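You operate a simulated robot arm through the tools that you are given. There is no shell and no other tool.

Carry out the task below with a simulated robot arm. There is one attempt and no reset: what you move stays moved.

## Task
Purge the tinting machine: one shot from each plunger into the cup.
Fine: take the cup on the bench top; stand it in the blue tray and shut the machine's tray. Set down upright: clear cup.

Only the result counts: the job must be done as asked and must still hold three seconds after the hand-in. Knocking over, shifting, dropping, spilling or breaking anything else fails it.

## Robot
A 7-joint arm with a two-finger parallel gripper, fixed in place. Base frame: the origin is at the foot of the arm, x ahead of it, y to its left, z up; the work surface is at about z = 80. Readings come in cm, rad, newtons and seconds.
With the tool pointing down near the work surface it reaches from about 36 to 78 cm from the base axis. Its first joint turns from -2.496 to 2.496 rad. Payload 3 kg.
The TCP is the grasp point between the finger pads, 3 cm short of the fingertips. In the tool frame z runs along the fingers and y along their closing line. Largest opening 11 cm; finger width 2, thickness 1; the body of the gripper, 4.8 by 11.2 cm, starts 5.5 cm behind the TCP.
Orientation is that of the tool frame in the base frame, as a unit quaternion [x, y, z, w]. With the fingers straight down and closing along the base's y, the tool's x points along the base's -x, its y along +y and its z along -z.

## Interface
- The arm moves only by the tool step_arm. Its argument "commands" is a list of rows, each an object (a shift or turn left out is 0, a gripper value left out holds the last) with "delta_pos": the shift along the tool's x, y, z in units of 20 mm (1.0 is 20 mm), a list of three; "delta_rot": the turn, a rotation vector about the tool's x, y, z in units of 6 degrees (1.0 is 6 degrees), a list of three; "grip": the finger opening in cm, from 0 to 11. In form: [{"delta_pos": [x, y, z], "delta_rot": [wx, wy, wz], "grip": grip}, ...]. A call has 1 to 20 rows; each row shifts and turns the commanded pose from where the row before left it, along the tool's axes as they then stand. A call with a number of a shift or a turn outside -1 to 1 is refused whole. Rows are played at 5 a second. More than 5 cm and 0.15 rad between two rows, or a gripper value outside its range, and nothing of the call is played. Where a pose cannot be reached the arm comes as near as it can. A force on the tool above 60 N (or 10 N above the force at the start of the call, whichever is more), or a blocked arm, ends the call early, and 0.2 s more pass. Each finger travels about 15.3 cm/s and halts on what it meets, pressing with about 27 N; the grip force reading is that of the motor and also rises with nothing between the fingers. The clock runs only during rows and for 0.2 s after the last one: add rows that do not move to give the fingers time. It gives the time, the measured TCP pose, the force on the tool (base axes), the opening and the grip force at its end, in the units of the frame above (readings bear some noise), with the torque about the TCP (base axes, N m) and any sound that the robot's microphone picked up, and new pictures: "views" is both (left out), scene, wrist or none.
- Cameras (640 x 400 px; columns grow to the right, rows downward): "scene" is fixed at [3.91, 65.62, 155.27]; the picture's right is [-0.65, -0.76, 0.00], its down [-0.44, 0.38, -0.81] and it looks along [0.62, -0.53, -0.58] (base axes); focal length 337 px, centre (320, 200). "wrist" rides on the gripper at [7.2, 1.7, -10.3] in the tool frame; the picture's right is [-0.23, 0.97, 0.00], its down [-0.76, -0.18, -0.62] and it looks along [-0.61, -0.14, 0.78] (tool axes); focal length 222 px, centre (320, 200). There is no depth. A picture from a camera that has moved, and an enlarged one, comes with that camera's place and axes in the base frame and with its lens. The place of the scene camera against the robot may be out by one fixed shift of up to 1.8 cm in any direction.
- raise_lower(by): slides the trunk up (or, below 0, down) by that many cm; the arm rides with it, the base frame stays. It gives what a move gives, with no picture.
- enlarge(camera, box): a new picture of the part [left, top, right, bottom] of that camera's present view, enlarged. The clock stands still meanwhile.
- job_done(): hands the job in; it is judged then, once.

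Nothing tells you positions but the pictures and the camera data. Unless the task says otherwise, let go and move clear before handing in.

The tools are called after "Request:" by a JSON object that holds its "method" and its "body". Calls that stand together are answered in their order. step_arm: Moves the arm, as the interface text tells. Its arguments: {"type":"object","properties":{"commands":{"type":"array","items":{"type":"object","properties":{"delta_pos":{"type":"array","items":{"type":"number"}},"delta_rot":{"type":"array","items":{"type":"number"}},"grip":{"type":"number"}}}},"views":{"type":"string","enum":["both","scene","wrist","none"]}},"required":["commands"]} The other tools are called the same way: raise_lower (by) slides the trunk up or down; enlarge (camera, box) takes an enlarged picture of a part of a camera's view; job_done () hands the job in.

At the start:

```text
t: 0.0
tool_pos: [54.29, 23.27, 127.66]
ee_rot: [0.001, 1.0, 0.0, 0.0]
force: [0.7, -0.5, 0.3]
wrist_torque: [0.0, -0.01, 0.02]
opening: 10.97
gripper_force: 0.1
trunk travel left (down, up): [-42.5, 6.5]
```

scene: 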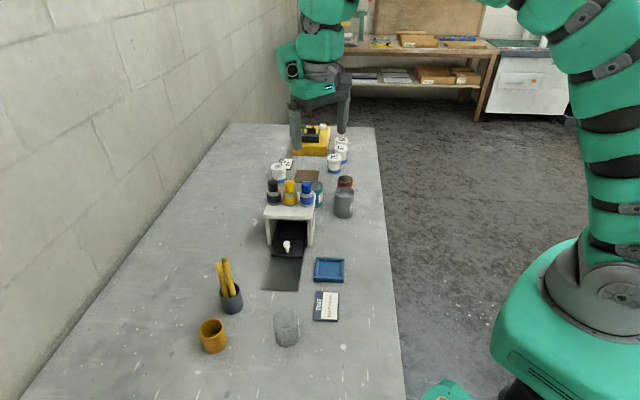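
wrist: 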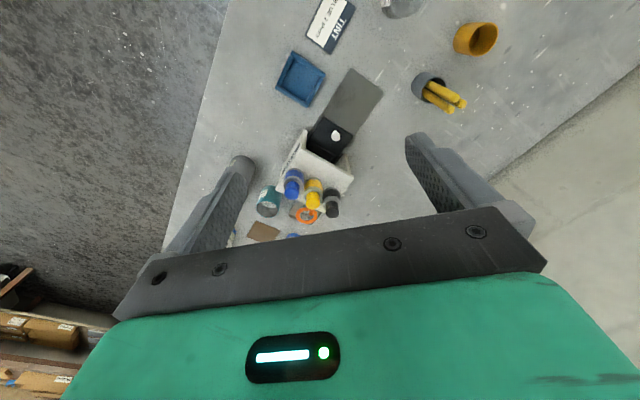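

I see a small white tinting machine with three plungers (black, yellow, blue), its dark tray pulled out, a blue tray, a card and a clear cup near the front. I'll look closer before moving.

Request:
{"method": "enlarge", "body": {"camera": "scene", "box": [240, 160, 360, 235]}}

Request:
{"method": "enlarge", "body": {"camera": "scene", "box": [190, 240, 350, 360]}}

Request:
{"method": "enlarge", "body": {"camera": "wrist", "box": [240, 60, 400, 240]}}

Request:
{"method": "enlarge", "body": {"camera": "wrist", "box": [260, 0, 500, 120]}}

Request:
{"method": "enlarge", "body": {"camera": "scene", "box": [260, 220, 350, 330]}}

```text
5.33 times, centred on (300, 198) of scene
camera zoom: at [3.91, 65.62, 155.27], right [-0.65, -0.76, 0.0], down [-0.44, 0.38, -0.81], along [0.62, -0.53, -0.58], focal length 1795 px, centre (427, 213)
```

zoom: 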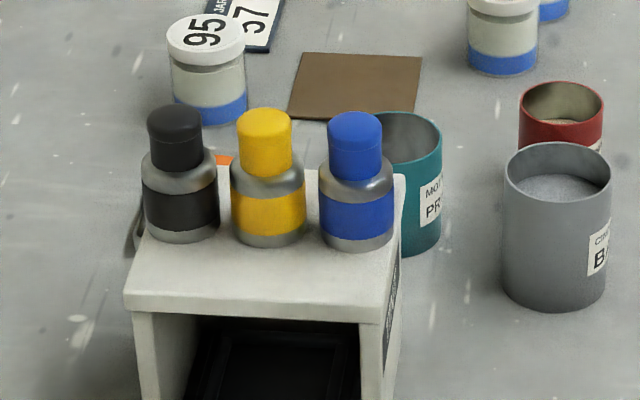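

```text
3.33 times, centred on (270, 300) of scene
camera zoom: at [3.91, 65.62, 155.27], right [-0.65, -0.76, 0.0], down [-0.44, 0.38, -0.81], along [0.62, -0.53, -0.58], focal length 1122 px, centre (487, -133)
```

zoom: 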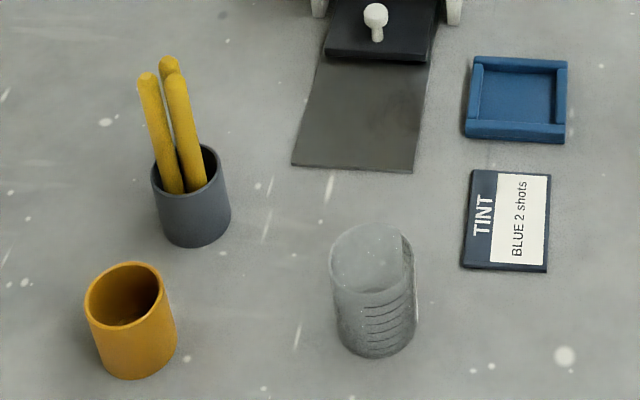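

```text
2.22 times, centred on (320, 150) of wrist
camera zoom: at [46.97, 25.01, 137.98], right [0.23, 0.97, 0.0], down [0.76, -0.18, 0.62], along [0.61, -0.14, -0.78], focal length 494 px, centre (320, 311)
```

zoom: 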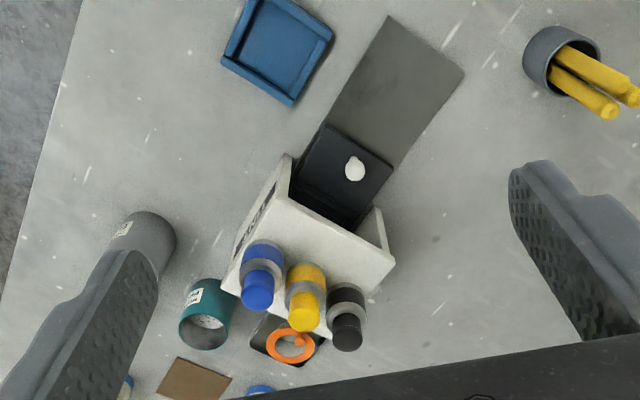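

```text
2.67 times, centred on (380, 60) of wrist
camera zoom: at [46.97, 25.01, 137.98], right [0.23, 0.97, 0.0], down [0.76, -0.18, 0.62], along [0.61, -0.14, -0.78], focal length 592 px, centre (160, 573)
```

zoom: 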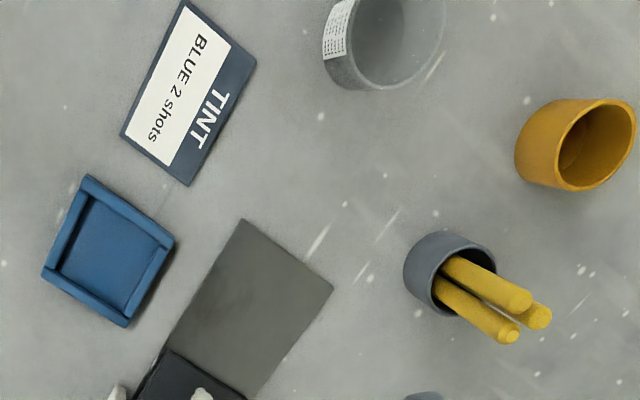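

```text
3.64 times, centred on (305, 275) of scene
camera zoom: at [3.91, 65.62, 155.27], right [-0.65, -0.76, 0.0], down [-0.44, 0.38, -0.81], along [0.62, -0.53, -0.58], focal length 1224 px, centre (374, -73)
```

zoom: 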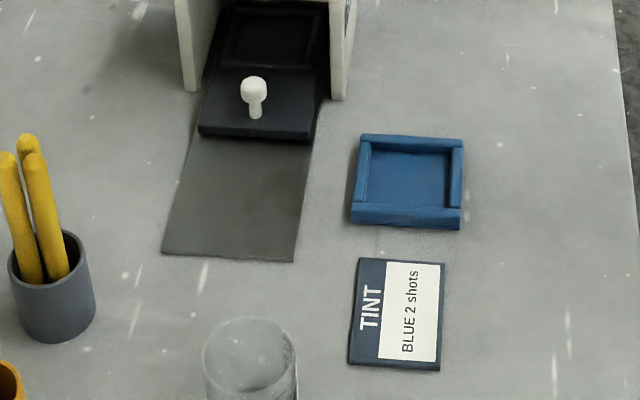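

The machine sits at roughly 45° to the base, with its tray sliding out towards (-x,+y). Its knob is near (70, 24), the three plungers are on top and the cup is near (46, 41). I'll turn the tool to line up with the tray and move over the knob for a closer look.

Request:
{"method": "step_arm", "body": {"commands": [{"delta_pos": [0, 0, 0.9], "delta_rot": [0, 0, 0.9375]}, {"delta_pos": [0, 0, 0.9], "delta_rot": [0, 0, 0.9375]}, {"delta_pos": [0, 0, 0.9], "delta_rot": [0, 0, 0.9375]}, {"delta_pos": [0, 0, 0.9], "delta_rot": [0, 0, 0.9375]}, {"delta_pos": [0, 0, 0.9], "delta_rot": [0, 0, 0.9375]}, {"delta_pos": [0, 0, 0.9], "delta_rot": [0, 0, 0.9375]}, {"delta_pos": [0, 0, 0.9], "delta_rot": [0, 0, 0.9375]}, {"delta_pos": [0, 0, 0.9], "delta_rot": [0, 0, 0.9375]}, {"delta_pos": [-0.45, 0.95, 0]}, {"delta_pos": [-0.45, 0.95, 0]}, {"delta_pos": [-0.45, 0.95, 0]}, {"delta_pos": [-0.45, 0.95, 0]}, {"delta_pos": [-0.45, 0.95, 0]}, {"delta_pos": [-0.45, 0.95, 0]}, {"delta_pos": [0, 0, 0]}]}}

```text
t: 3.2
tool_pos: [66.25, 27.28, 113.36]
ee_rot: [0.382, 0.924, -0.001, 0.0]
force: [0.6, 0.1, -0.2]
wrist_torque: [0.0, 0.02, -0.01]
opening: 11.01
gripper_force: 0.1
trunk travel left (down, up): [-42.5, 6.5]
camera wrist: at [62.23, 33.77, 123.57], right [0.85, 0.53, 0.0], down [0.41, -0.66, 0.62], along [0.33, -0.53, -0.78], focal length 222 px, centre (320, 200)
```

scene: 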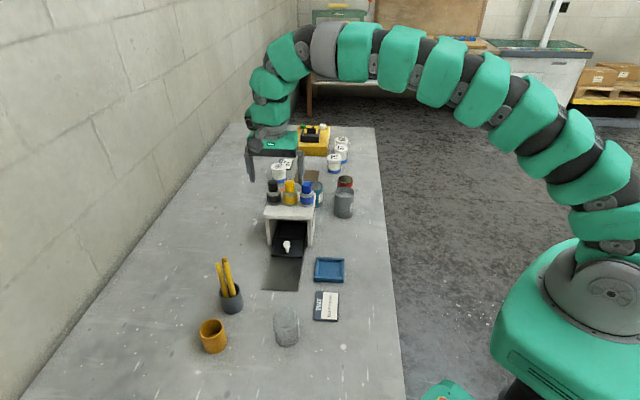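
wrist: 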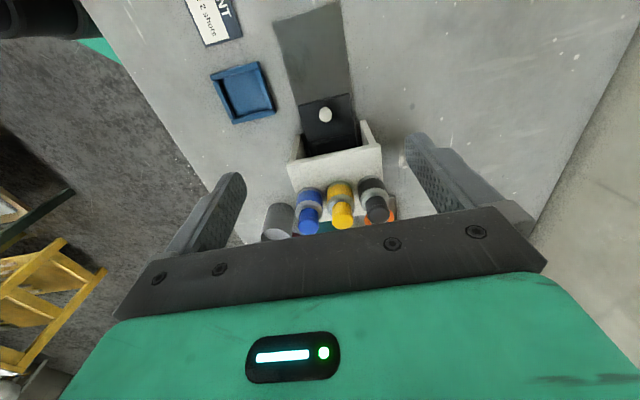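

The machine is now close to lined up with the gripper. I'll zoom in to measure it.

Request:
{"method": "enlarge", "body": {"camera": "wrist", "box": [240, 60, 420, 180]}}

Request:
{"method": "enlarge", "body": {"camera": "wrist", "box": [260, 150, 420, 250]}}

Request:
{"method": "enlarge", "body": {"camera": "wrist", "box": [180, 0, 380, 130]}}

```text
3.33 times, centred on (330, 120) of wrist
camera zoom: at [62.23, 33.77, 123.57], right [0.85, 0.53, 0.0], down [0.41, -0.66, 0.62], along [0.33, -0.53, -0.78], focal length 740 px, centre (287, 467)
```

zoom: 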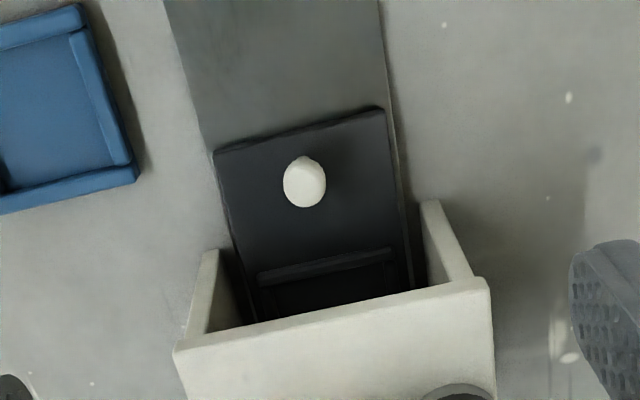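

```text
4.00 times, centred on (340, 200) of wrist
camera zoom: at [62.23, 33.77, 123.57], right [0.85, 0.53, 0.0], down [0.41, -0.66, 0.62], along [0.33, -0.53, -0.78], focal length 888 px, centre (240, 200)
```

zoom: 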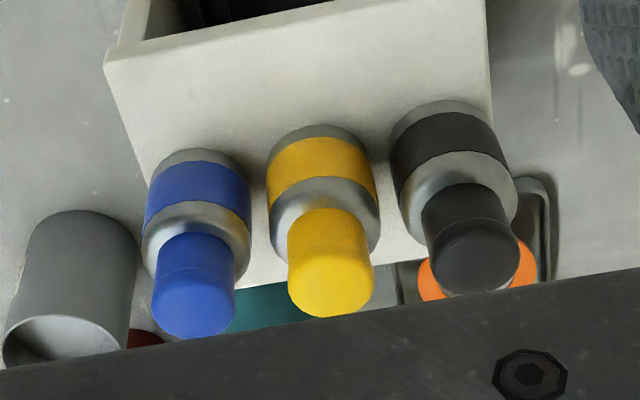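

```text
3.08 times, centred on (280, 65) of wrist
camera zoom: at [62.23, 33.77, 123.57], right [0.85, 0.53, 0.0], down [0.41, -0.66, 0.62], along [0.33, -0.53, -0.78], focal length 684 px, centre (443, 615)
```

zoom: 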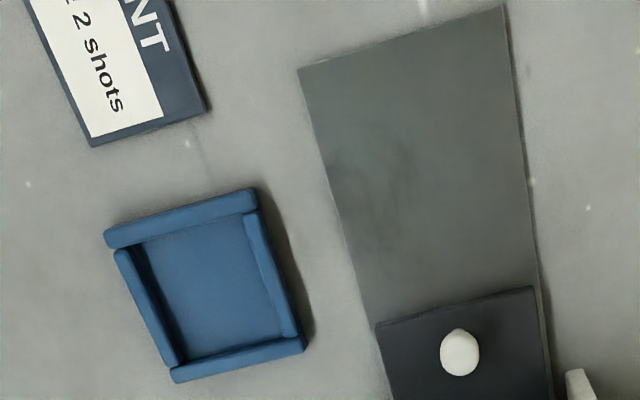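

The knob is at about (69.5, 23.7), with its top near z = 85. I'll come down over it with the fingers half open and check before grasping.

Request:
{"method": "step_arm", "body": {"commands": [{"delta_pos": [-0.8, -0.03, 0], "grip": 6}, {"delta_pos": [-0.8, -0.03, 0]}, {"delta_pos": [-0.78, -0.03, 0]}, {"delta_pos": [0, 0, 1]}, {"delta_pos": [0, 0, 1]}, {"delta_pos": [0, 0, 1]}, {"delta_pos": [0, 0, 1]}, {"delta_pos": [0, 0, 1]}, {"delta_pos": [0, 0, 1]}, {"delta_pos": [0, 0, 1]}, {"delta_pos": [0, 0, 1]}, {"delta_pos": [0, 0, 1]}, {"delta_pos": [0, 0, 1]}, {"delta_pos": [0, 0, 0]}]}}

```text
t: 6.2
tool_pos: [69.69, 23.9, 93.32]
ee_rot: [0.382, 0.924, 0.0, 0.0]
force: [-0.5, 0.5, 0.4]
wrist_torque: [-0.01, -0.03, 0.02]
opening: 6.03
gripper_force: 0.0
trunk travel left (down, up): [-42.5, 6.5]
camera wrist: at [65.6, 30.27, 103.63], right [0.85, 0.53, 0.0], down [0.41, -0.66, 0.62], along [0.33, -0.53, -0.78], focal length 222 px, centre (320, 200)
```

scene: 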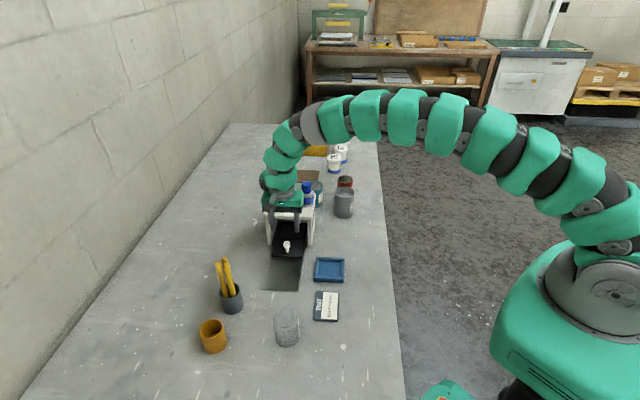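
wrist: 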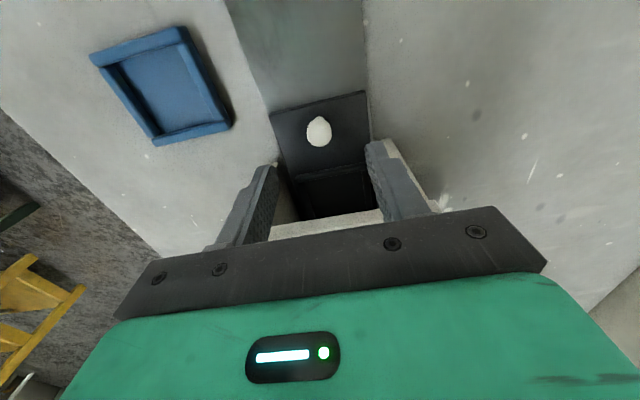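

The knob is centred between the fingers, so I'll lower and grip it.

Request:
{"method": "step_arm", "body": {"commands": [{"delta_pos": [0, 0, 1]}, {"delta_pos": [0, 0, 1]}, {"delta_pos": [0, 0, 1]}, {"delta_pos": [0, 0, 0.9]}, {"delta_pos": [0, 0, 0]}]}}

```text
t: 7.2
tool_pos: [70.04, 23.99, 87.02]
ee_rot: [0.382, 0.924, 0.007, 0.009]
force: [-6.9, -1.3, 30.1]
wrist_torque: [-1.14, -0.88, -0.31]
opening: 6.0
gripper_force: 0.2
trunk travel left (down, up): [-42.5, 6.5]
stopped in row 5: the force on the tool passed its limit at 76 N (the readings are from after the stop); the commanded pose is now the measured one
camera wrist: at [65.81, 30.45, 97.26], right [0.85, 0.53, 0.02], down [0.4, -0.67, 0.63], along [0.35, -0.52, -0.78], focal length 222 px, centre (320, 200)
```

scene: 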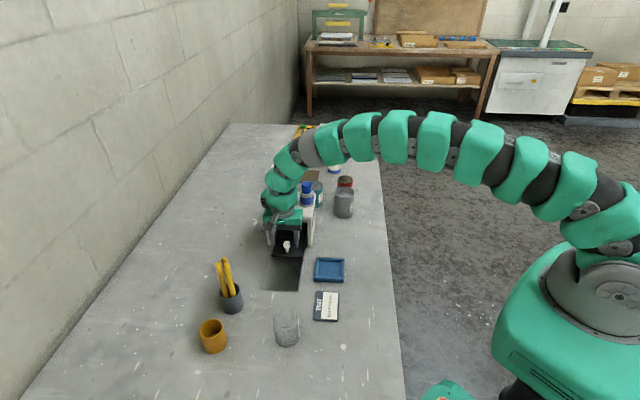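
wrist: 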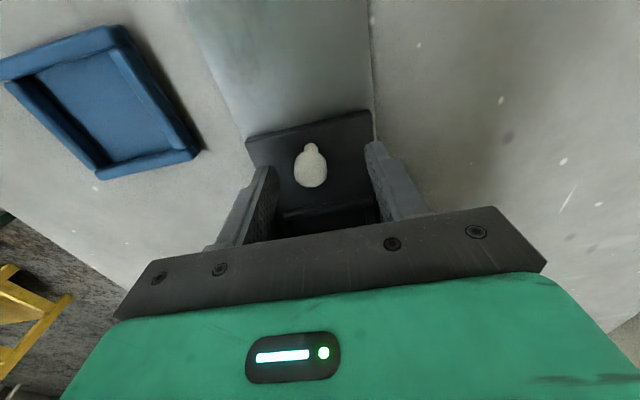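

Something behind the gripper, towards the machine, touched at TCP z ≈ 86.5. That is probably the hand against the machine's roof edge. I'll look, then back up.

Request:
{"method": "enlarge", "body": {"camera": "scene", "box": [240, 170, 350, 270]}}

Request:
{"method": "step_arm", "body": {"commands": [{"delta_pos": [0, 0, -1]}, {"delta_pos": [0.3, 0, -1]}, {"delta_pos": [0.3, 0, -1]}, {"delta_pos": [0.3, 0, -1]}, {"delta_pos": [0, 0, 0]}]}}

```text
4.00 times, centred on (295, 220) of scene
camera zoom: at [3.91, 65.62, 155.27], right [-0.65, -0.76, 0.0], down [-0.44, 0.38, -0.81], along [0.62, -0.53, -0.58], focal length 1347 px, centre (420, 120)
```

zoom: 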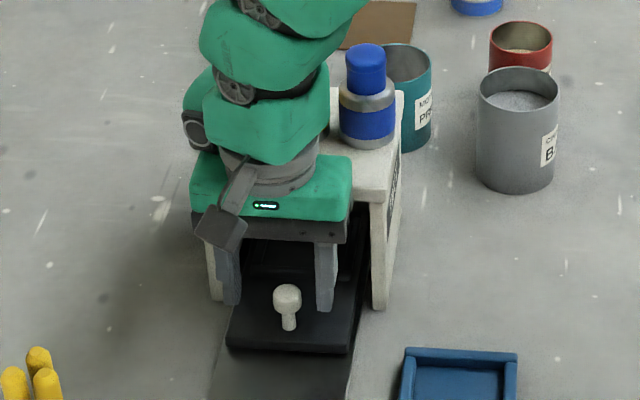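

```text
t: 8.4
tool_pos: [68.75, 25.14, 94.87]
ee_rot: [0.382, 0.924, 0.004, 0.006]
force: [-0.6, -0.9, 0.8]
wrist_torque: [0.0, -0.01, 0.02]
opening: 6.01
gripper_force: 0.0
trunk travel left (down, up): [-42.5, 6.5]
camera wrist: at [64.49, 31.53, 104.92], right [0.85, 0.53, 0.01], down [0.41, -0.67, 0.63], along [0.34, -0.53, -0.78], focal length 222 px, centre (320, 200)
```

scene: 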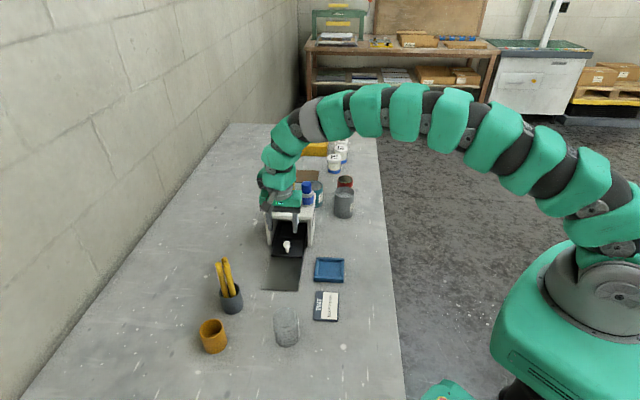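
wrist: 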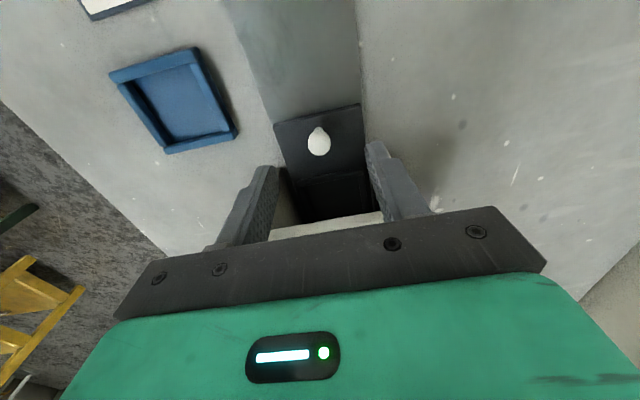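

The contact was the hand over the roof edge, and no bottle was touched. I'll tilt the tool about 24° so the hand leans away from the machine, then reach the knob again.

Request:
{"method": "step_arm", "body": {"commands": [{"delta_rot": [0, -1, 0]}, {"delta_rot": [0, -1, 0]}, {"delta_rot": [0, -1, 0]}, {"delta_rot": [0, -1, 0]}, {"delta_pos": [0.27, -0.02, 0.81]}, {"delta_pos": [0.27, -0.02, 0.81]}, {"delta_pos": [0.27, -0.02, 0.81]}, {"delta_pos": [0, 0, 0]}]}}

```text
t: 10.2
tool_pos: [69.2, 24.78, 89.56]
ee_rot: [0.375, 0.903, -0.075, 0.197]
force: [0.3, 0.2, 0.1]
wrist_torque: [-0.06, -0.04, 0.01]
opening: 6.0
gripper_force: 0.1
trunk travel left (down, up): [-42.5, 6.5]
camera wrist: at [62.55, 33.72, 95.88], right [0.83, 0.54, 0.11], down [0.17, -0.44, 0.88], along [0.52, -0.72, -0.46], focal length 222 px, centre (320, 200)
```

scene: 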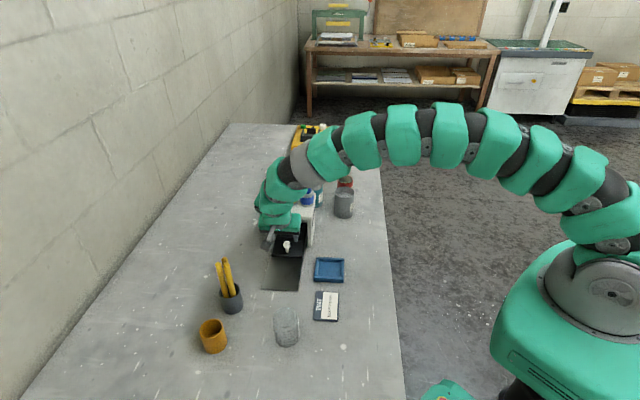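
wrist: 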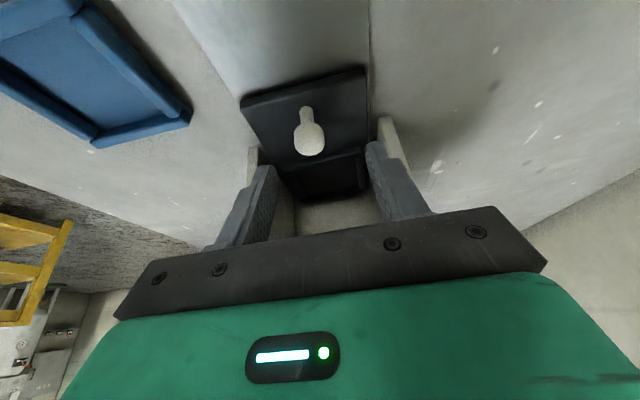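

The knob sits between the fingers, with its ball centre near z = 84.6. I'll lower the last few centimetres and close on it.

Request:
{"method": "step_arm", "body": {"commands": [{"delta_pos": [0.28, -0.125, 0.85]}, {"delta_pos": [0.28, -0.125, 0.85]}, {"delta_pos": [0, 0, 0]}, {"grip": 1}, {"grip": 1}, {"grip": 1}, {"grip": 1}]}}

```text
t: 11.8
tool_pos: [68.89, 24.32, 85.92]
ee_rot: [0.375, 0.903, -0.076, 0.197]
force: [2.2, 3.6, -1.2]
wrist_torque: [0.09, -0.02, 0.05]
opening: 2.12
gripper_force: 45.0
trunk travel left (down, up): [-42.5, 6.5]
camera wrist: at [62.29, 33.25, 92.2], right [0.83, 0.54, 0.11], down [0.18, -0.44, 0.88], along [0.52, -0.71, -0.46], focal length 222 px, centre (320, 200)
```

scene: 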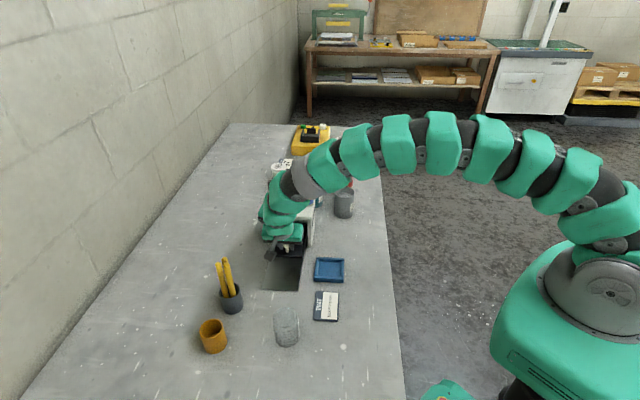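
wrist: 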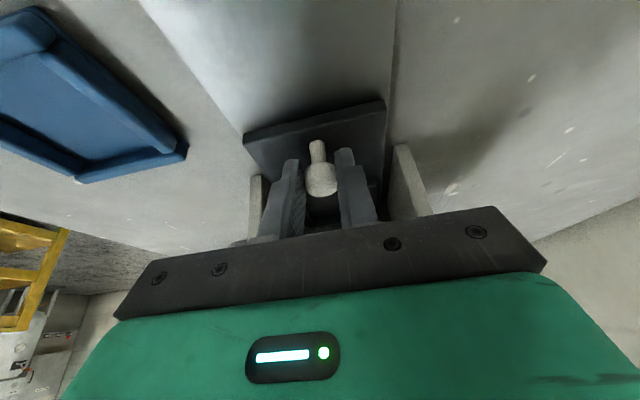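

I have the knob, held at a 2.1 cm opening. Now I'll pull the tray straight out along its slide.

Request:
{"method": "step_arm", "body": {"commands": [{"delta_pos": [0.366, 0, -0.163]}, {"delta_pos": [0.366, 0, -0.163]}, {"delta_pos": [0.457, 0, -0.2035]}, {"delta_pos": [0.457, 0, -0.2035]}, {"delta_pos": [0.457, 0, -0.2035]}, {"delta_pos": [0.457, 0, -0.2035]}, {"delta_pos": [0.457, 0, -0.2035]}, {"delta_pos": [0.457, 0, -0.2035]}, {"delta_pos": [0, 0, 0]}]}}

```text
t: 13.8
tool_pos: [63.77, 29.62, 85.9]
ee_rot: [0.375, 0.903, -0.076, 0.197]
force: [0.6, 0.2, -10.0]
wrist_torque: [0.23, 0.27, -0.09]
opening: 2.1
gripper_force: 45.2
trunk travel left (down, up): [-42.5, 6.5]
camera wrist: at [57.08, 38.5, 92.21], right [0.83, 0.54, 0.1], down [0.18, -0.44, 0.88], along [0.52, -0.72, -0.46], focal length 222 px, centre (320, 200)
```

scene: 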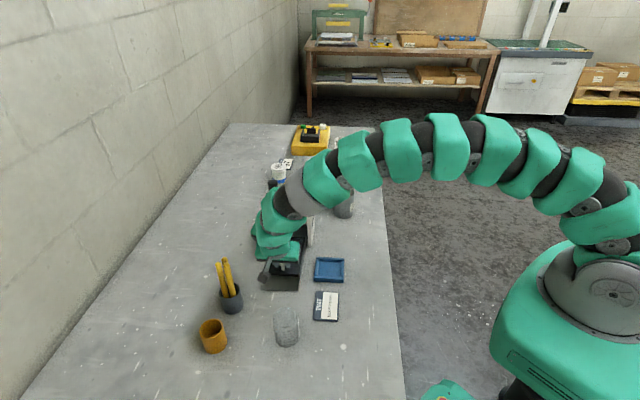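
wrist: 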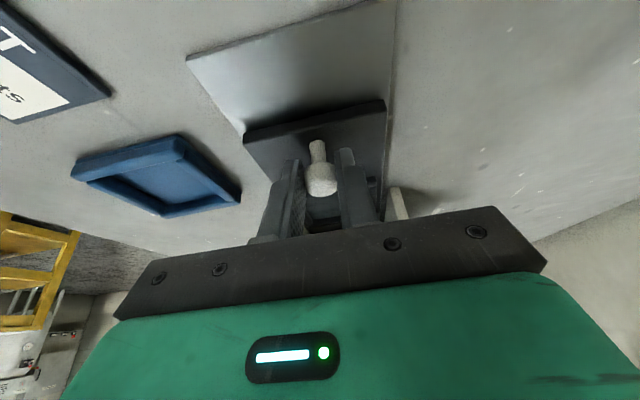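

The tray is sliding freely. I'll pull on towards the end of its runway.

Request:
{"method": "step_arm", "body": {"commands": [{"delta_pos": [0.366, 0, -0.163]}, {"delta_pos": [0.366, 0, -0.163]}, {"delta_pos": [0.366, 0, -0.163]}, {"delta_pos": [0.366, 0, -0.163]}, {"delta_pos": [0.366, 0, -0.163]}, {"delta_pos": [0, 0, 0]}]}}

```text
t: 15.2
tool_pos: [60.93, 32.41, 85.79]
ee_rot: [0.375, 0.903, -0.076, 0.198]
force: [-9.7, -9.3, -19.1]
wrist_torque: [-0.06, 0.28, -0.12]
opening: 2.1
gripper_force: 44.8
trunk travel left (down, up): [-42.5, 6.5]
camera wrist: at [54.22, 41.38, 92.23], right [0.83, 0.54, 0.1], down [0.18, -0.44, 0.88], along [0.52, -0.72, -0.46], focal length 222 px, centre (320, 200)
```

scene: 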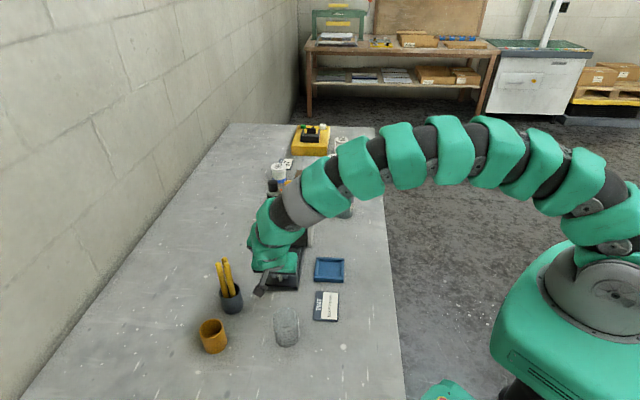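
wrist: 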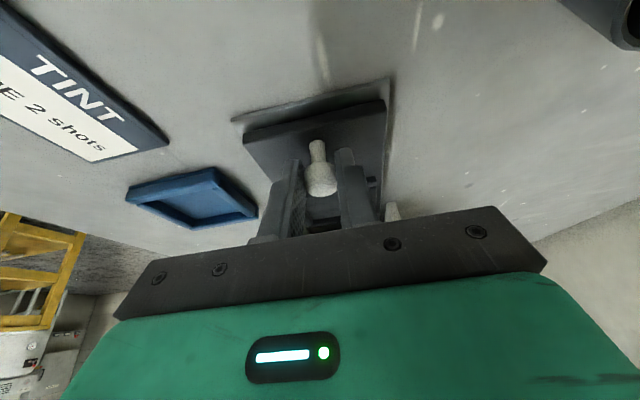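

The tray is out about 11.4 cm, close to its end. I'll let go, back away up along the tool axis, straighten and move above the cup to look.

Request:
{"method": "step_arm", "body": {"commands": [{"grip": 5}, {"grip": 5}, {"grip": 5}, {"delta_pos": [0, 0, -0.5]}, {"delta_pos": [0, 0, -1]}, {"delta_pos": [0, 0, -1]}, {"delta_pos": [0, 0, -1]}, {"delta_pos": [0, 0, -1]}, {"delta_pos": [0, 0, -1], "delta_rot": [0, 1, 0]}, {"delta_pos": [0, 0, -1], "delta_rot": [0, 1, 0]}, {"delta_pos": [0, 0, -1], "delta_rot": [0, 1, 0]}, {"delta_pos": [0, 0, -1], "delta_rot": [0, 1, 0]}, {"delta_pos": [0, 0, 0]}]}}

```text
t: 18.0
tool_pos: [56.53, 36.33, 101.73]
ee_rot: [0.382, 0.924, 0.005, 0.005]
force: [0.1, 0.1, -0.1]
wrist_torque: [0.03, -0.04, 0.0]
opening: 5.01
gripper_force: 0.0
trunk travel left (down, up): [-42.5, 6.5]
camera wrist: at [52.26, 42.8, 111.99], right [0.85, 0.53, 0.01], down [0.41, -0.67, 0.63], along [0.34, -0.53, -0.78], focal length 222 px, centre (320, 200)
```

scene: 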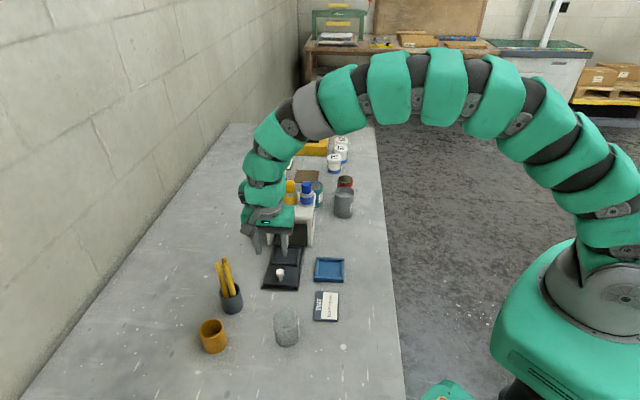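
wrist: 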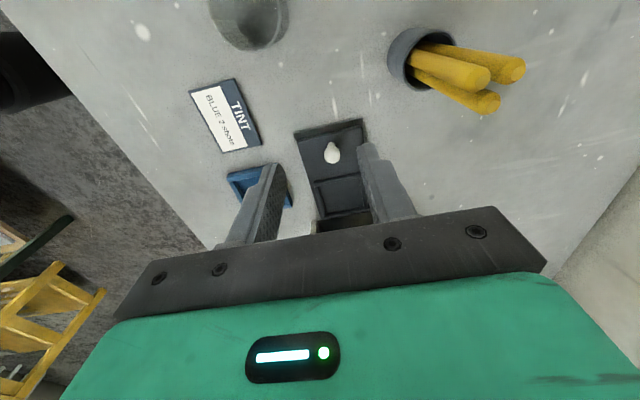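

The tray stays open and its recess is visible. I'll measure the recess and the cup.

Request:
{"method": "enlarge", "body": {"camera": "wrist", "box": [280, 110, 400, 240]}}

Request:
{"method": "enlarge", "body": {"camera": "scene", "box": [240, 210, 340, 300]}}

Request:
{"method": "enlarge", "body": {"camera": "wrist", "box": [180, 0, 330, 110]}}

```text
3.08 times, centred on (340, 175) of wrist
camera zoom: at [52.26, 42.8, 111.99], right [0.85, 0.53, 0.01], down [0.41, -0.67, 0.63], along [0.34, -0.53, -0.78], focal length 684 px, centre (258, 277)
```

zoom: 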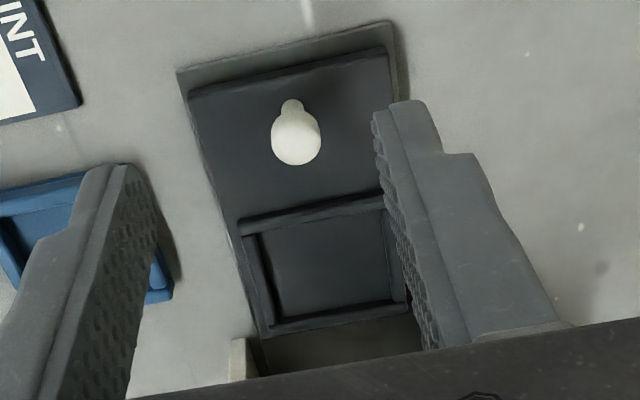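

```text
4.44 times, centred on (290, 255) of scene
camera zoom: at [3.91, 65.62, 155.27], right [-0.65, -0.76, 0.0], down [-0.44, 0.38, -0.81], along [0.62, -0.53, -0.58], focal length 1496 px, centre (453, -44)
```

zoom: 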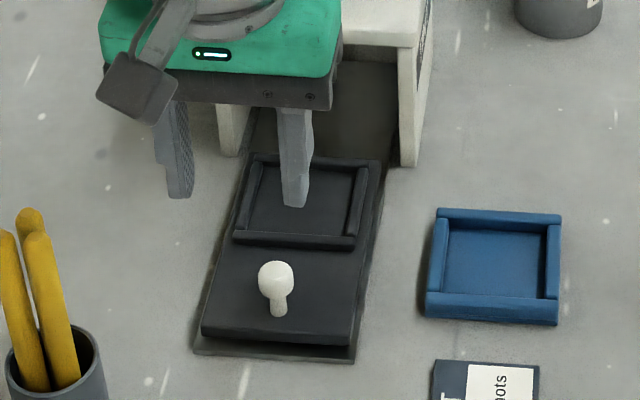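

```text
3.64 times, centred on (255, 55) of wrist
camera zoom: at [52.26, 42.8, 111.99], right [0.85, 0.53, 0.01], down [0.41, -0.67, 0.63], along [0.34, -0.53, -0.78], focal length 808 px, centre (556, 727)
```

zoom: 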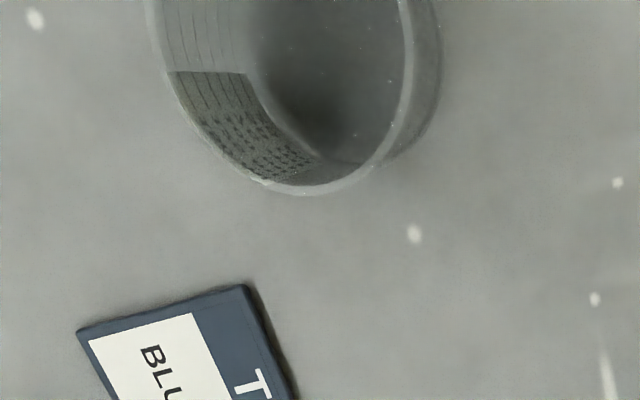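

The recess is about 6.9 cm square, centred near (68.6, 25.1). Next I'll move over the cup to place it precisely.

Request:
{"method": "step_arm", "body": {"commands": [{"delta_pos": [0.9, -0.34, -0.4], "grip": 11}, {"delta_pos": [0.9, -0.34, -0.4]}, {"delta_pos": [0.9, -0.34, -0.4]}, {"delta_pos": [0.9, -0.34, -0.4]}, {"delta_pos": [0.9, -0.34, -0.4]}, {"delta_pos": [0.87, -0.34, 0]}, {"delta_pos": [0, 0, 0]}]}}

Request:
{"method": "enlarge", "body": {"camera": "wrist", "box": [230, 100, 430, 230]}}

Request:
{"method": "enlarge", "body": {"camera": "scene", "box": [240, 210, 340, 300]}}

```text
t: 19.6
tool_pos: [46.06, 41.02, 105.82]
ee_rot: [0.382, 0.924, 0.005, 0.006]
force: [-0.4, 0.1, 0.9]
wrist_torque: [0.03, 0.0, 0.01]
opening: 10.98
gripper_force: 0.1
trunk travel left (down, up): [-42.5, 6.5]
camera wrist: at [41.84, 47.38, 115.92], right [0.85, 0.53, 0.01], down [0.4, -0.67, 0.63], along [0.34, -0.53, -0.78], focal length 222 px, centre (320, 200)
```

scene: 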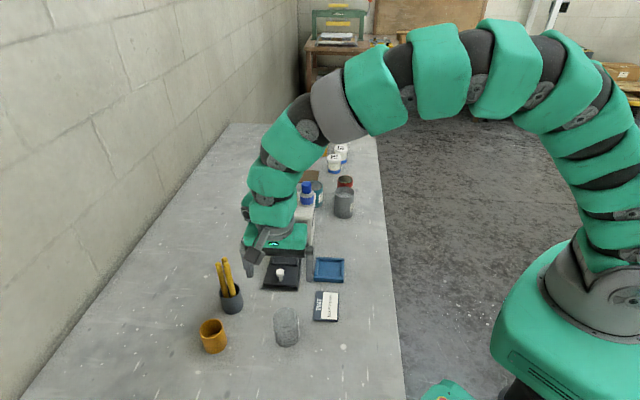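
wrist: 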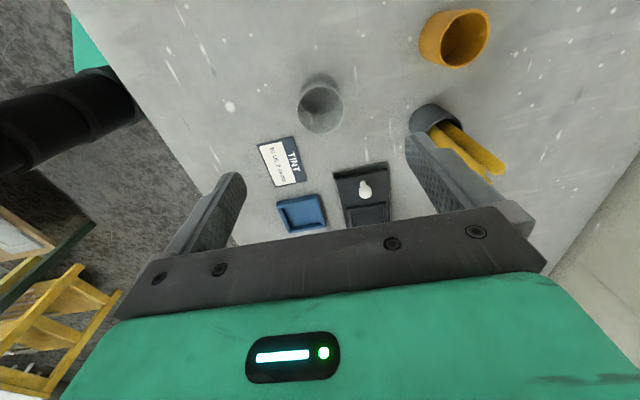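

```text
3.08 times, centred on (330, 165) of wrist
camera zoom: at [41.84, 47.38, 115.92], right [0.85, 0.53, 0.01], down [0.4, -0.67, 0.63], along [0.34, -0.53, -0.78], focal length 684 px, centre (289, 308)
```

zoom: 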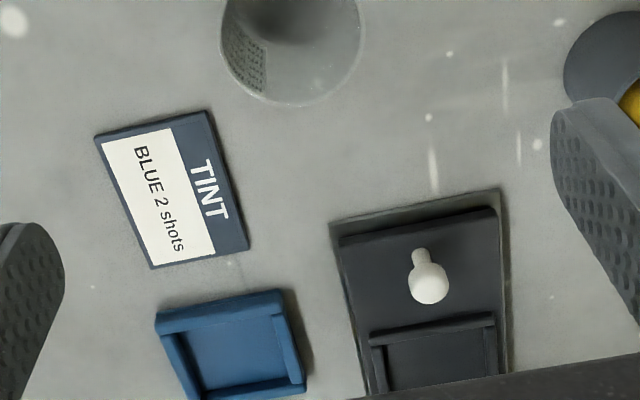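

```text
4.44 times, centred on (290, 255) of scene
camera zoom: at [3.91, 65.62, 155.27], right [-0.65, -0.76, 0.0], down [-0.44, 0.38, -0.81], along [0.62, -0.53, -0.58], focal length 1496 px, centre (453, -44)
```

zoom: 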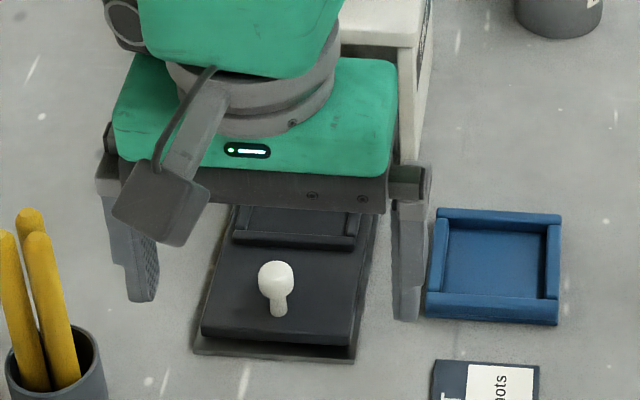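

Request:
{"method": "enlarge", "body": {"camera": "wrist", "box": [270, 50, 370, 150]}}

Request:
{"method": "enlarge", "body": {"camera": "scene", "box": [250, 280, 350, 360]}}

Request:
{"method": "enlarge", "body": {"camera": "wrist", "box": [260, 170, 400, 240]}}

```text
4.00 times, centred on (320, 100) of wrist
camera zoom: at [41.84, 47.38, 115.92], right [0.85, 0.53, 0.01], down [0.4, -0.67, 0.63], along [0.34, -0.53, -0.78], focal length 888 px, centre (320, 600)
```

zoom: 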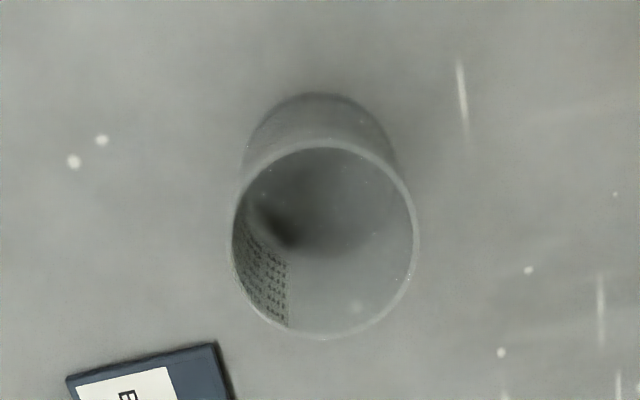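

```text
5.00 times, centred on (300, 320) of scene
camera zoom: at [3.91, 65.62, 155.27], right [-0.65, -0.76, 0.0], down [-0.44, 0.38, -0.81], along [0.62, -0.53, -0.58], focal length 1683 px, centre (420, -400)
```

zoom: 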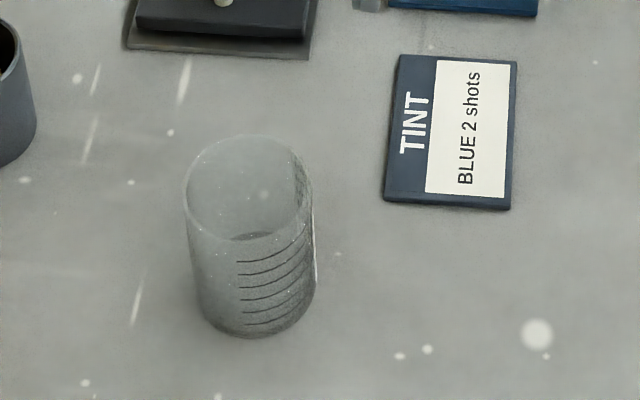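

```text
4.57 times, centred on (330, 205) of wrist
camera zoom: at [41.84, 47.38, 115.92], right [0.85, 0.53, 0.01], down [0.4, -0.67, 0.63], along [0.34, -0.53, -0.78], focal length 1015 px, centre (274, 177)
```

zoom: 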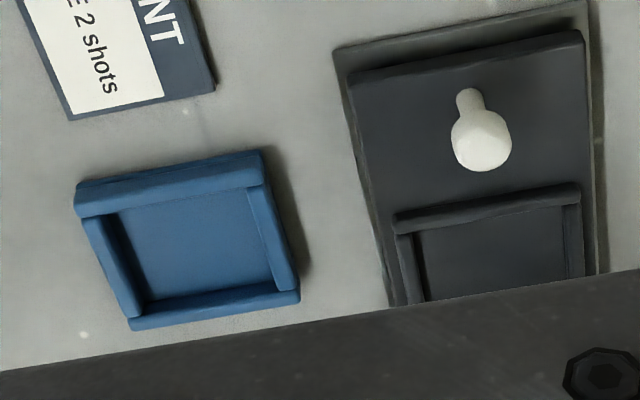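

The cup stands at about (46.9, 40.5) with its rim near z = 88.4 and a diameter of about 5.8. I'll straighten the tool and descend partway to verify.

Request:
{"method": "step_arm", "body": {"commands": [{"delta_pos": [-0.235, 0.05, 0.7], "delta_rot": [0.132, 0.069, 0]}, {"delta_pos": [-0.235, 0.05, 0.9]}, {"delta_pos": [0, 0, 0.9]}, {"delta_pos": [0, 0, 0.9]}, {"delta_pos": [0, 0, 0.9]}, {"delta_pos": [0, 0, 0.9]}, {"delta_pos": [0, 0, 0]}]}}

Request:
{"method": "enlarge", "body": {"camera": "wrist", "box": [220, 50, 420, 230]}}

```text
t: 21.2
tool_pos: [46.81, 40.53, 95.36]
ee_rot: [0.382, 0.924, -0.001, 0.0]
force: [0.2, -0.4, 1.0]
wrist_torque: [0.02, 0.02, 0.0]
opening: 10.99
gripper_force: 0.0
trunk travel left (down, up): [-42.5, 6.5]
camera wrist: at [42.84, 46.98, 105.6], right [0.85, 0.53, 0.0], down [0.41, -0.66, 0.62], along [0.33, -0.53, -0.78], focal length 222 px, centre (320, 200)
```

scene: 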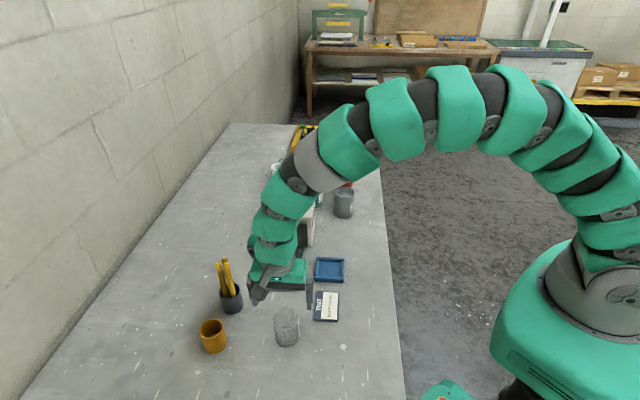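
wrist: 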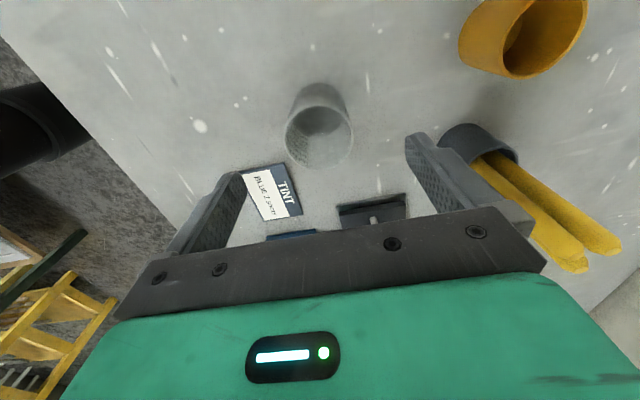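

```text
2.22 times, centred on (320, 140) of wrist
camera zoom: at [42.84, 46.98, 105.6], right [0.85, 0.53, 0.0], down [0.41, -0.66, 0.62], along [0.33, -0.53, -0.78], focal length 494 px, centre (320, 333)
```

zoom: 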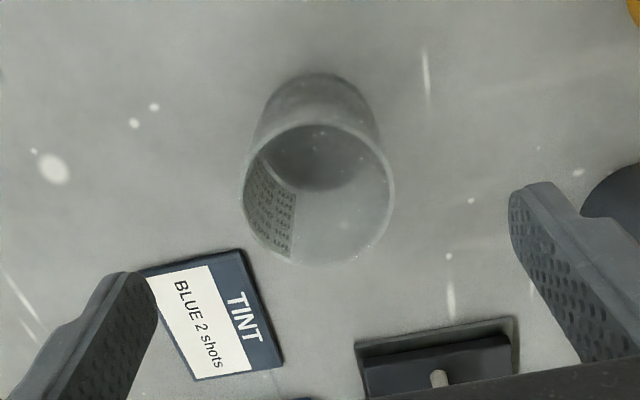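

The cup is centred between the fingers, so I'll descend and close on it.

Request:
{"method": "step_arm", "body": {"commands": [{"delta_pos": [0, 0.03, 0.94]}, {"delta_pos": [0, 0, 0.94]}, {"delta_pos": [0, 0, 0.94]}, {"delta_pos": [0, 0, 0.94]}, {"delta_pos": [0, 0, 0.9]}, {"grip": 8}, {"grip": 7}, {"grip": 6}, {"grip": 5.4}, {"grip": 5.4}]}}

```text
t: 23.4
tool_pos: [46.87, 40.8, 86.08]
ee_rot: [0.382, 0.924, -0.001, 0.0]
force: [0.8, -0.2, -0.6]
wrist_torque: [0.01, 0.01, -0.01]
opening: 5.91
gripper_force: 26.7
trunk travel left (down, up): [-42.5, 6.5]
camera wrist: at [42.91, 47.13, 96.33], right [0.85, 0.53, 0.0], down [0.41, -0.66, 0.62], along [0.33, -0.53, -0.78], focal length 222 px, centre (320, 200)
```

scene: 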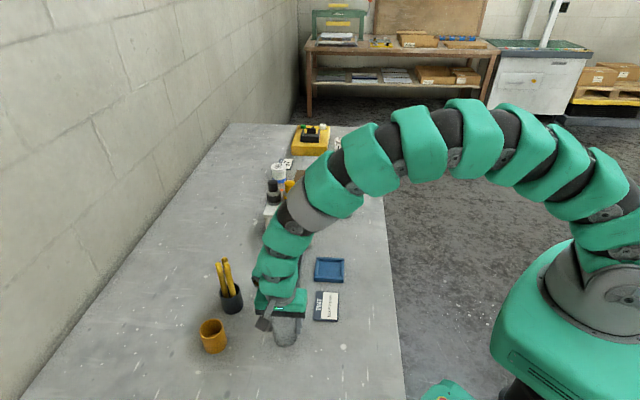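
wrist: 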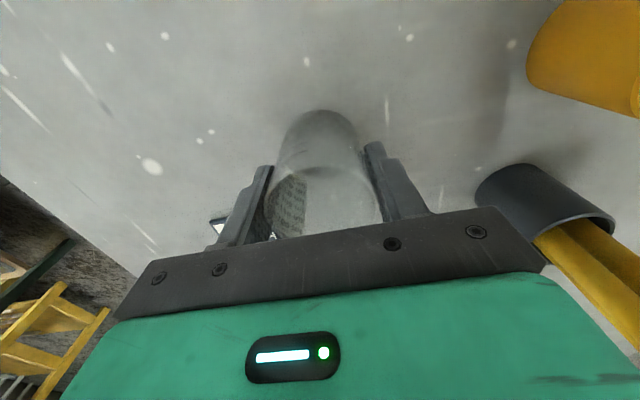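

The cup is held, at a 5.9 cm opening. I'll check that the machine top is undisturbed, then lift and carry the cup above the recess.

Request:
{"method": "step_arm", "body": {"commands": [{"delta_pos": [0, 0, -0.5]}, {"delta_pos": [0, 0, -0.8]}, {"delta_pos": [0, 0, -0.8]}, {"delta_pos": [0, 0, -0.8]}, {"delta_pos": [0, 0, -0.8]}, {"delta_pos": [0, 0, -0.8]}, {"delta_pos": [0, 0, -0.8]}, {"delta_pos": [0, 0, -0.7]}, {"delta_pos": [0, 0, 0]}]}}

Request:
{"method": "enlarge", "body": {"camera": "scene", "box": [240, 160, 360, 300]}}

Request:
{"method": "enlarge", "body": {"camera": "wrist", "box": [220, 50, 420, 250]}}

```text
t: 25.4
tool_pos: [46.92, 40.75, 97.84]
ee_rot: [0.382, 0.924, -0.001, 0.0]
force: [-0.1, -0.9, 0.6]
wrist_torque: [-0.01, -0.03, 0.01]
opening: 5.88
gripper_force: 26.9
trunk travel left (down, up): [-42.5, 6.5]
camera wrist: at [42.94, 47.19, 108.15], right [0.85, 0.53, 0.0], down [0.41, -0.66, 0.62], along [0.33, -0.53, -0.78], focal length 222 px, centre (320, 200)
```

scene: 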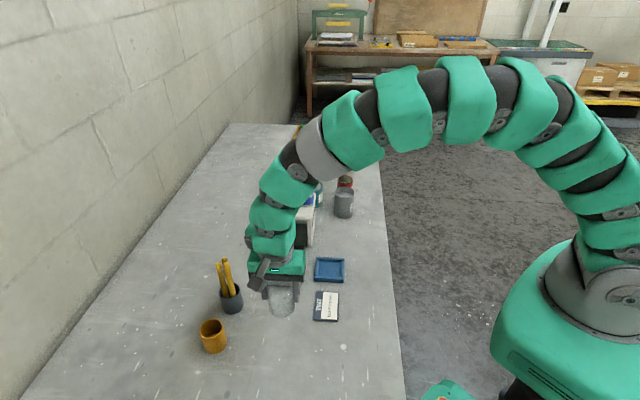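
wrist: 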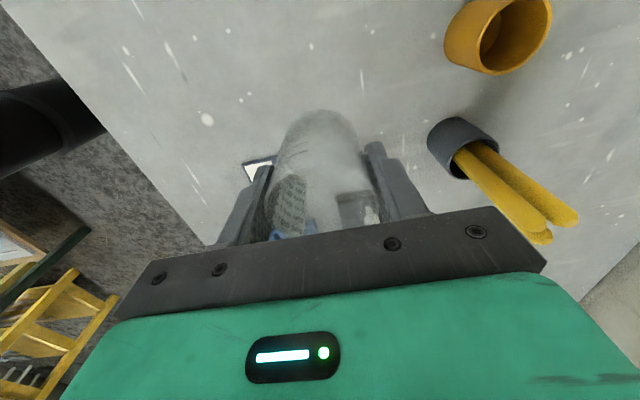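

```text
2.86 times, centred on (300, 230) of scene
camera zoom: at [3.91, 65.62, 155.27], right [-0.65, -0.76, 0.0], down [-0.44, 0.38, -0.81], along [0.62, -0.53, -0.58], focal length 962 px, centre (377, 114)
```

zoom: 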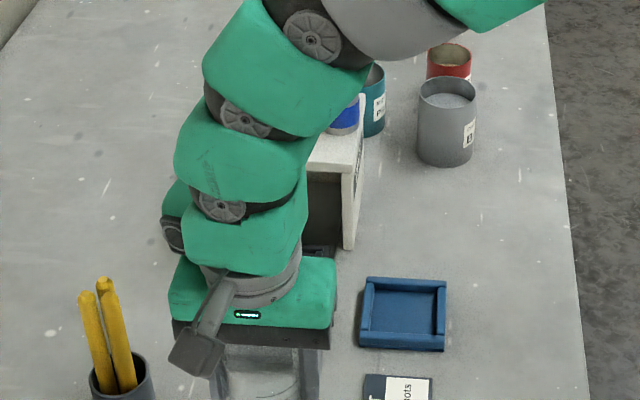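

```text
2.00 times, centred on (320, 150) of wrist
camera zoom: at [42.94, 47.19, 108.15], right [0.85, 0.53, 0.0], down [0.41, -0.66, 0.62], along [0.33, -0.53, -0.78], focal length 444 px, centre (320, 300)
```

zoom: 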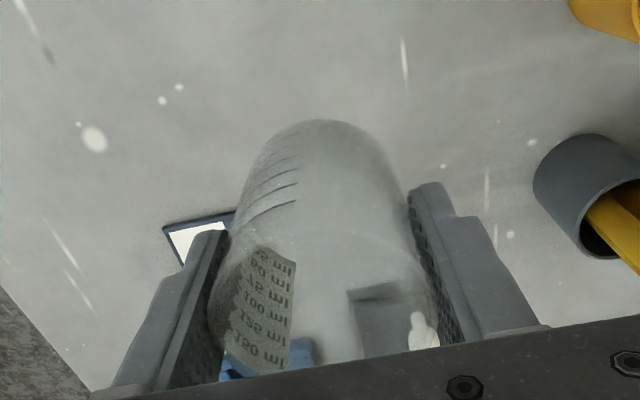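

I'll carry the cup across to above the recess, staying clear in front of the machine.

Request:
{"method": "step_arm", "body": {"commands": [{"delta_pos": [-0.5, 0.08, 0]}, {"delta_pos": [-0.9, 0.145, 0]}, {"delta_pos": [-0.95, 0.152, 0]}, {"delta_pos": [-0.95, 0.152, 0]}, {"delta_pos": [-0.95, 0.152, 0]}, {"delta_pos": [-0.95, 0.152, 0]}, {"delta_pos": [-0.95, 0.152, 0]}, {"delta_pos": [-0.95, 0.152, 0]}, {"delta_pos": [-0.95, 0.152, 0]}, {"delta_pos": [-0.95, 0.152, 0]}, {"delta_pos": [-0.95, 0.152, 0]}, {"delta_pos": [-0.95, 0.152, 0]}, {"delta_pos": [-0.95, 0.152, 0]}, {"delta_pos": [-0.9, 0.145, 0]}, {"delta_pos": [-0.5, 0.088, 0]}, {"delta_pos": [0, 0, 0]}]}}

Request:
{"method": "enlarge", "body": {"camera": "scene", "box": [230, 160, 350, 300]}}

Request:
{"method": "enlarge", "body": {"camera": "wrist", "box": [220, 50, 420, 250]}}

```text
t: 28.8
tool_pos: [68.63, 24.93, 97.93]
ee_rot: [0.382, 0.924, -0.001, -0.001]
force: [0.3, -0.5, -1.0]
wrist_torque: [-0.02, 0.0, 0.02]
opening: 5.89
gripper_force: 27.1
trunk travel left (down, up): [-42.5, 6.5]
camera wrist: at [64.65, 31.33, 108.14], right [0.85, 0.53, 0.0], down [0.41, -0.66, 0.62], along [0.33, -0.53, -0.78], focal length 222 px, centre (320, 200)
```

scene: 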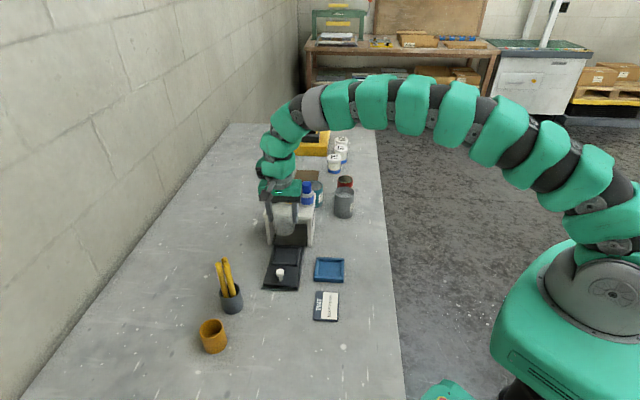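
wrist: 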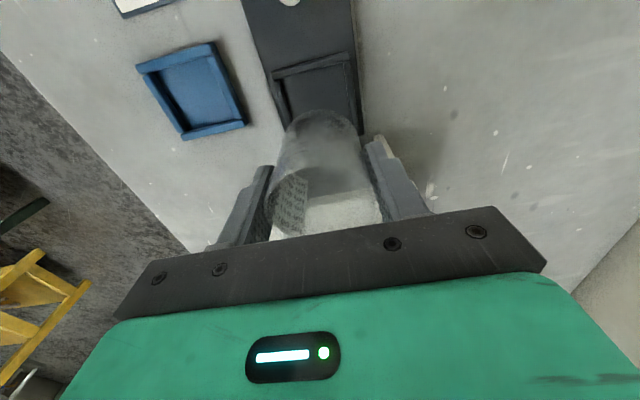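

```text
2.86 times, centred on (290, 230) of scene
camera zoom: at [3.91, 65.62, 155.27], right [-0.65, -0.76, 0.0], down [-0.44, 0.38, -0.81], along [0.62, -0.53, -0.58], focal length 962 px, centre (406, 114)
```

zoom: 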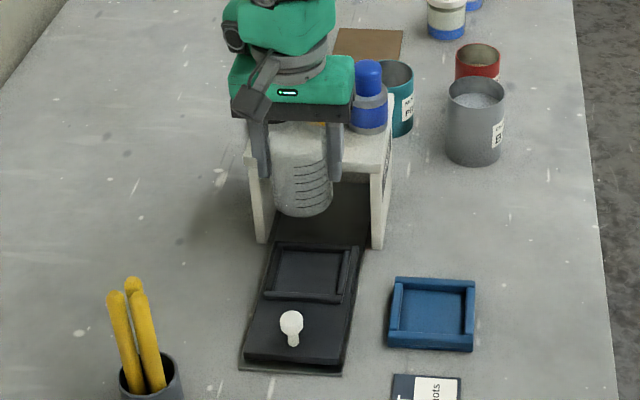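

```text
2.00 times, centred on (320, 150) of wrist
camera zoom: at [64.65, 31.33, 108.14], right [0.85, 0.53, 0.0], down [0.41, -0.66, 0.62], along [0.33, -0.53, -0.78], focal length 444 px, centre (320, 300)
```

zoom: 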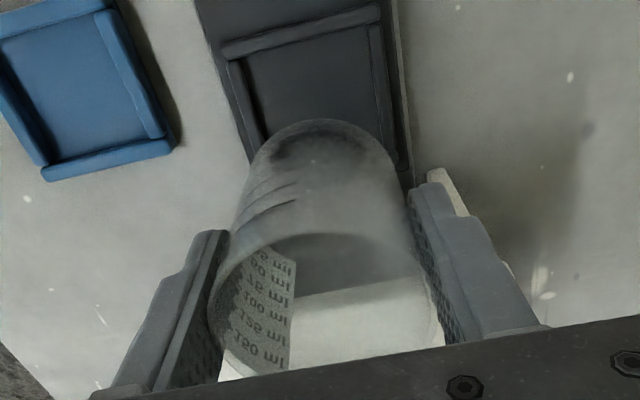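

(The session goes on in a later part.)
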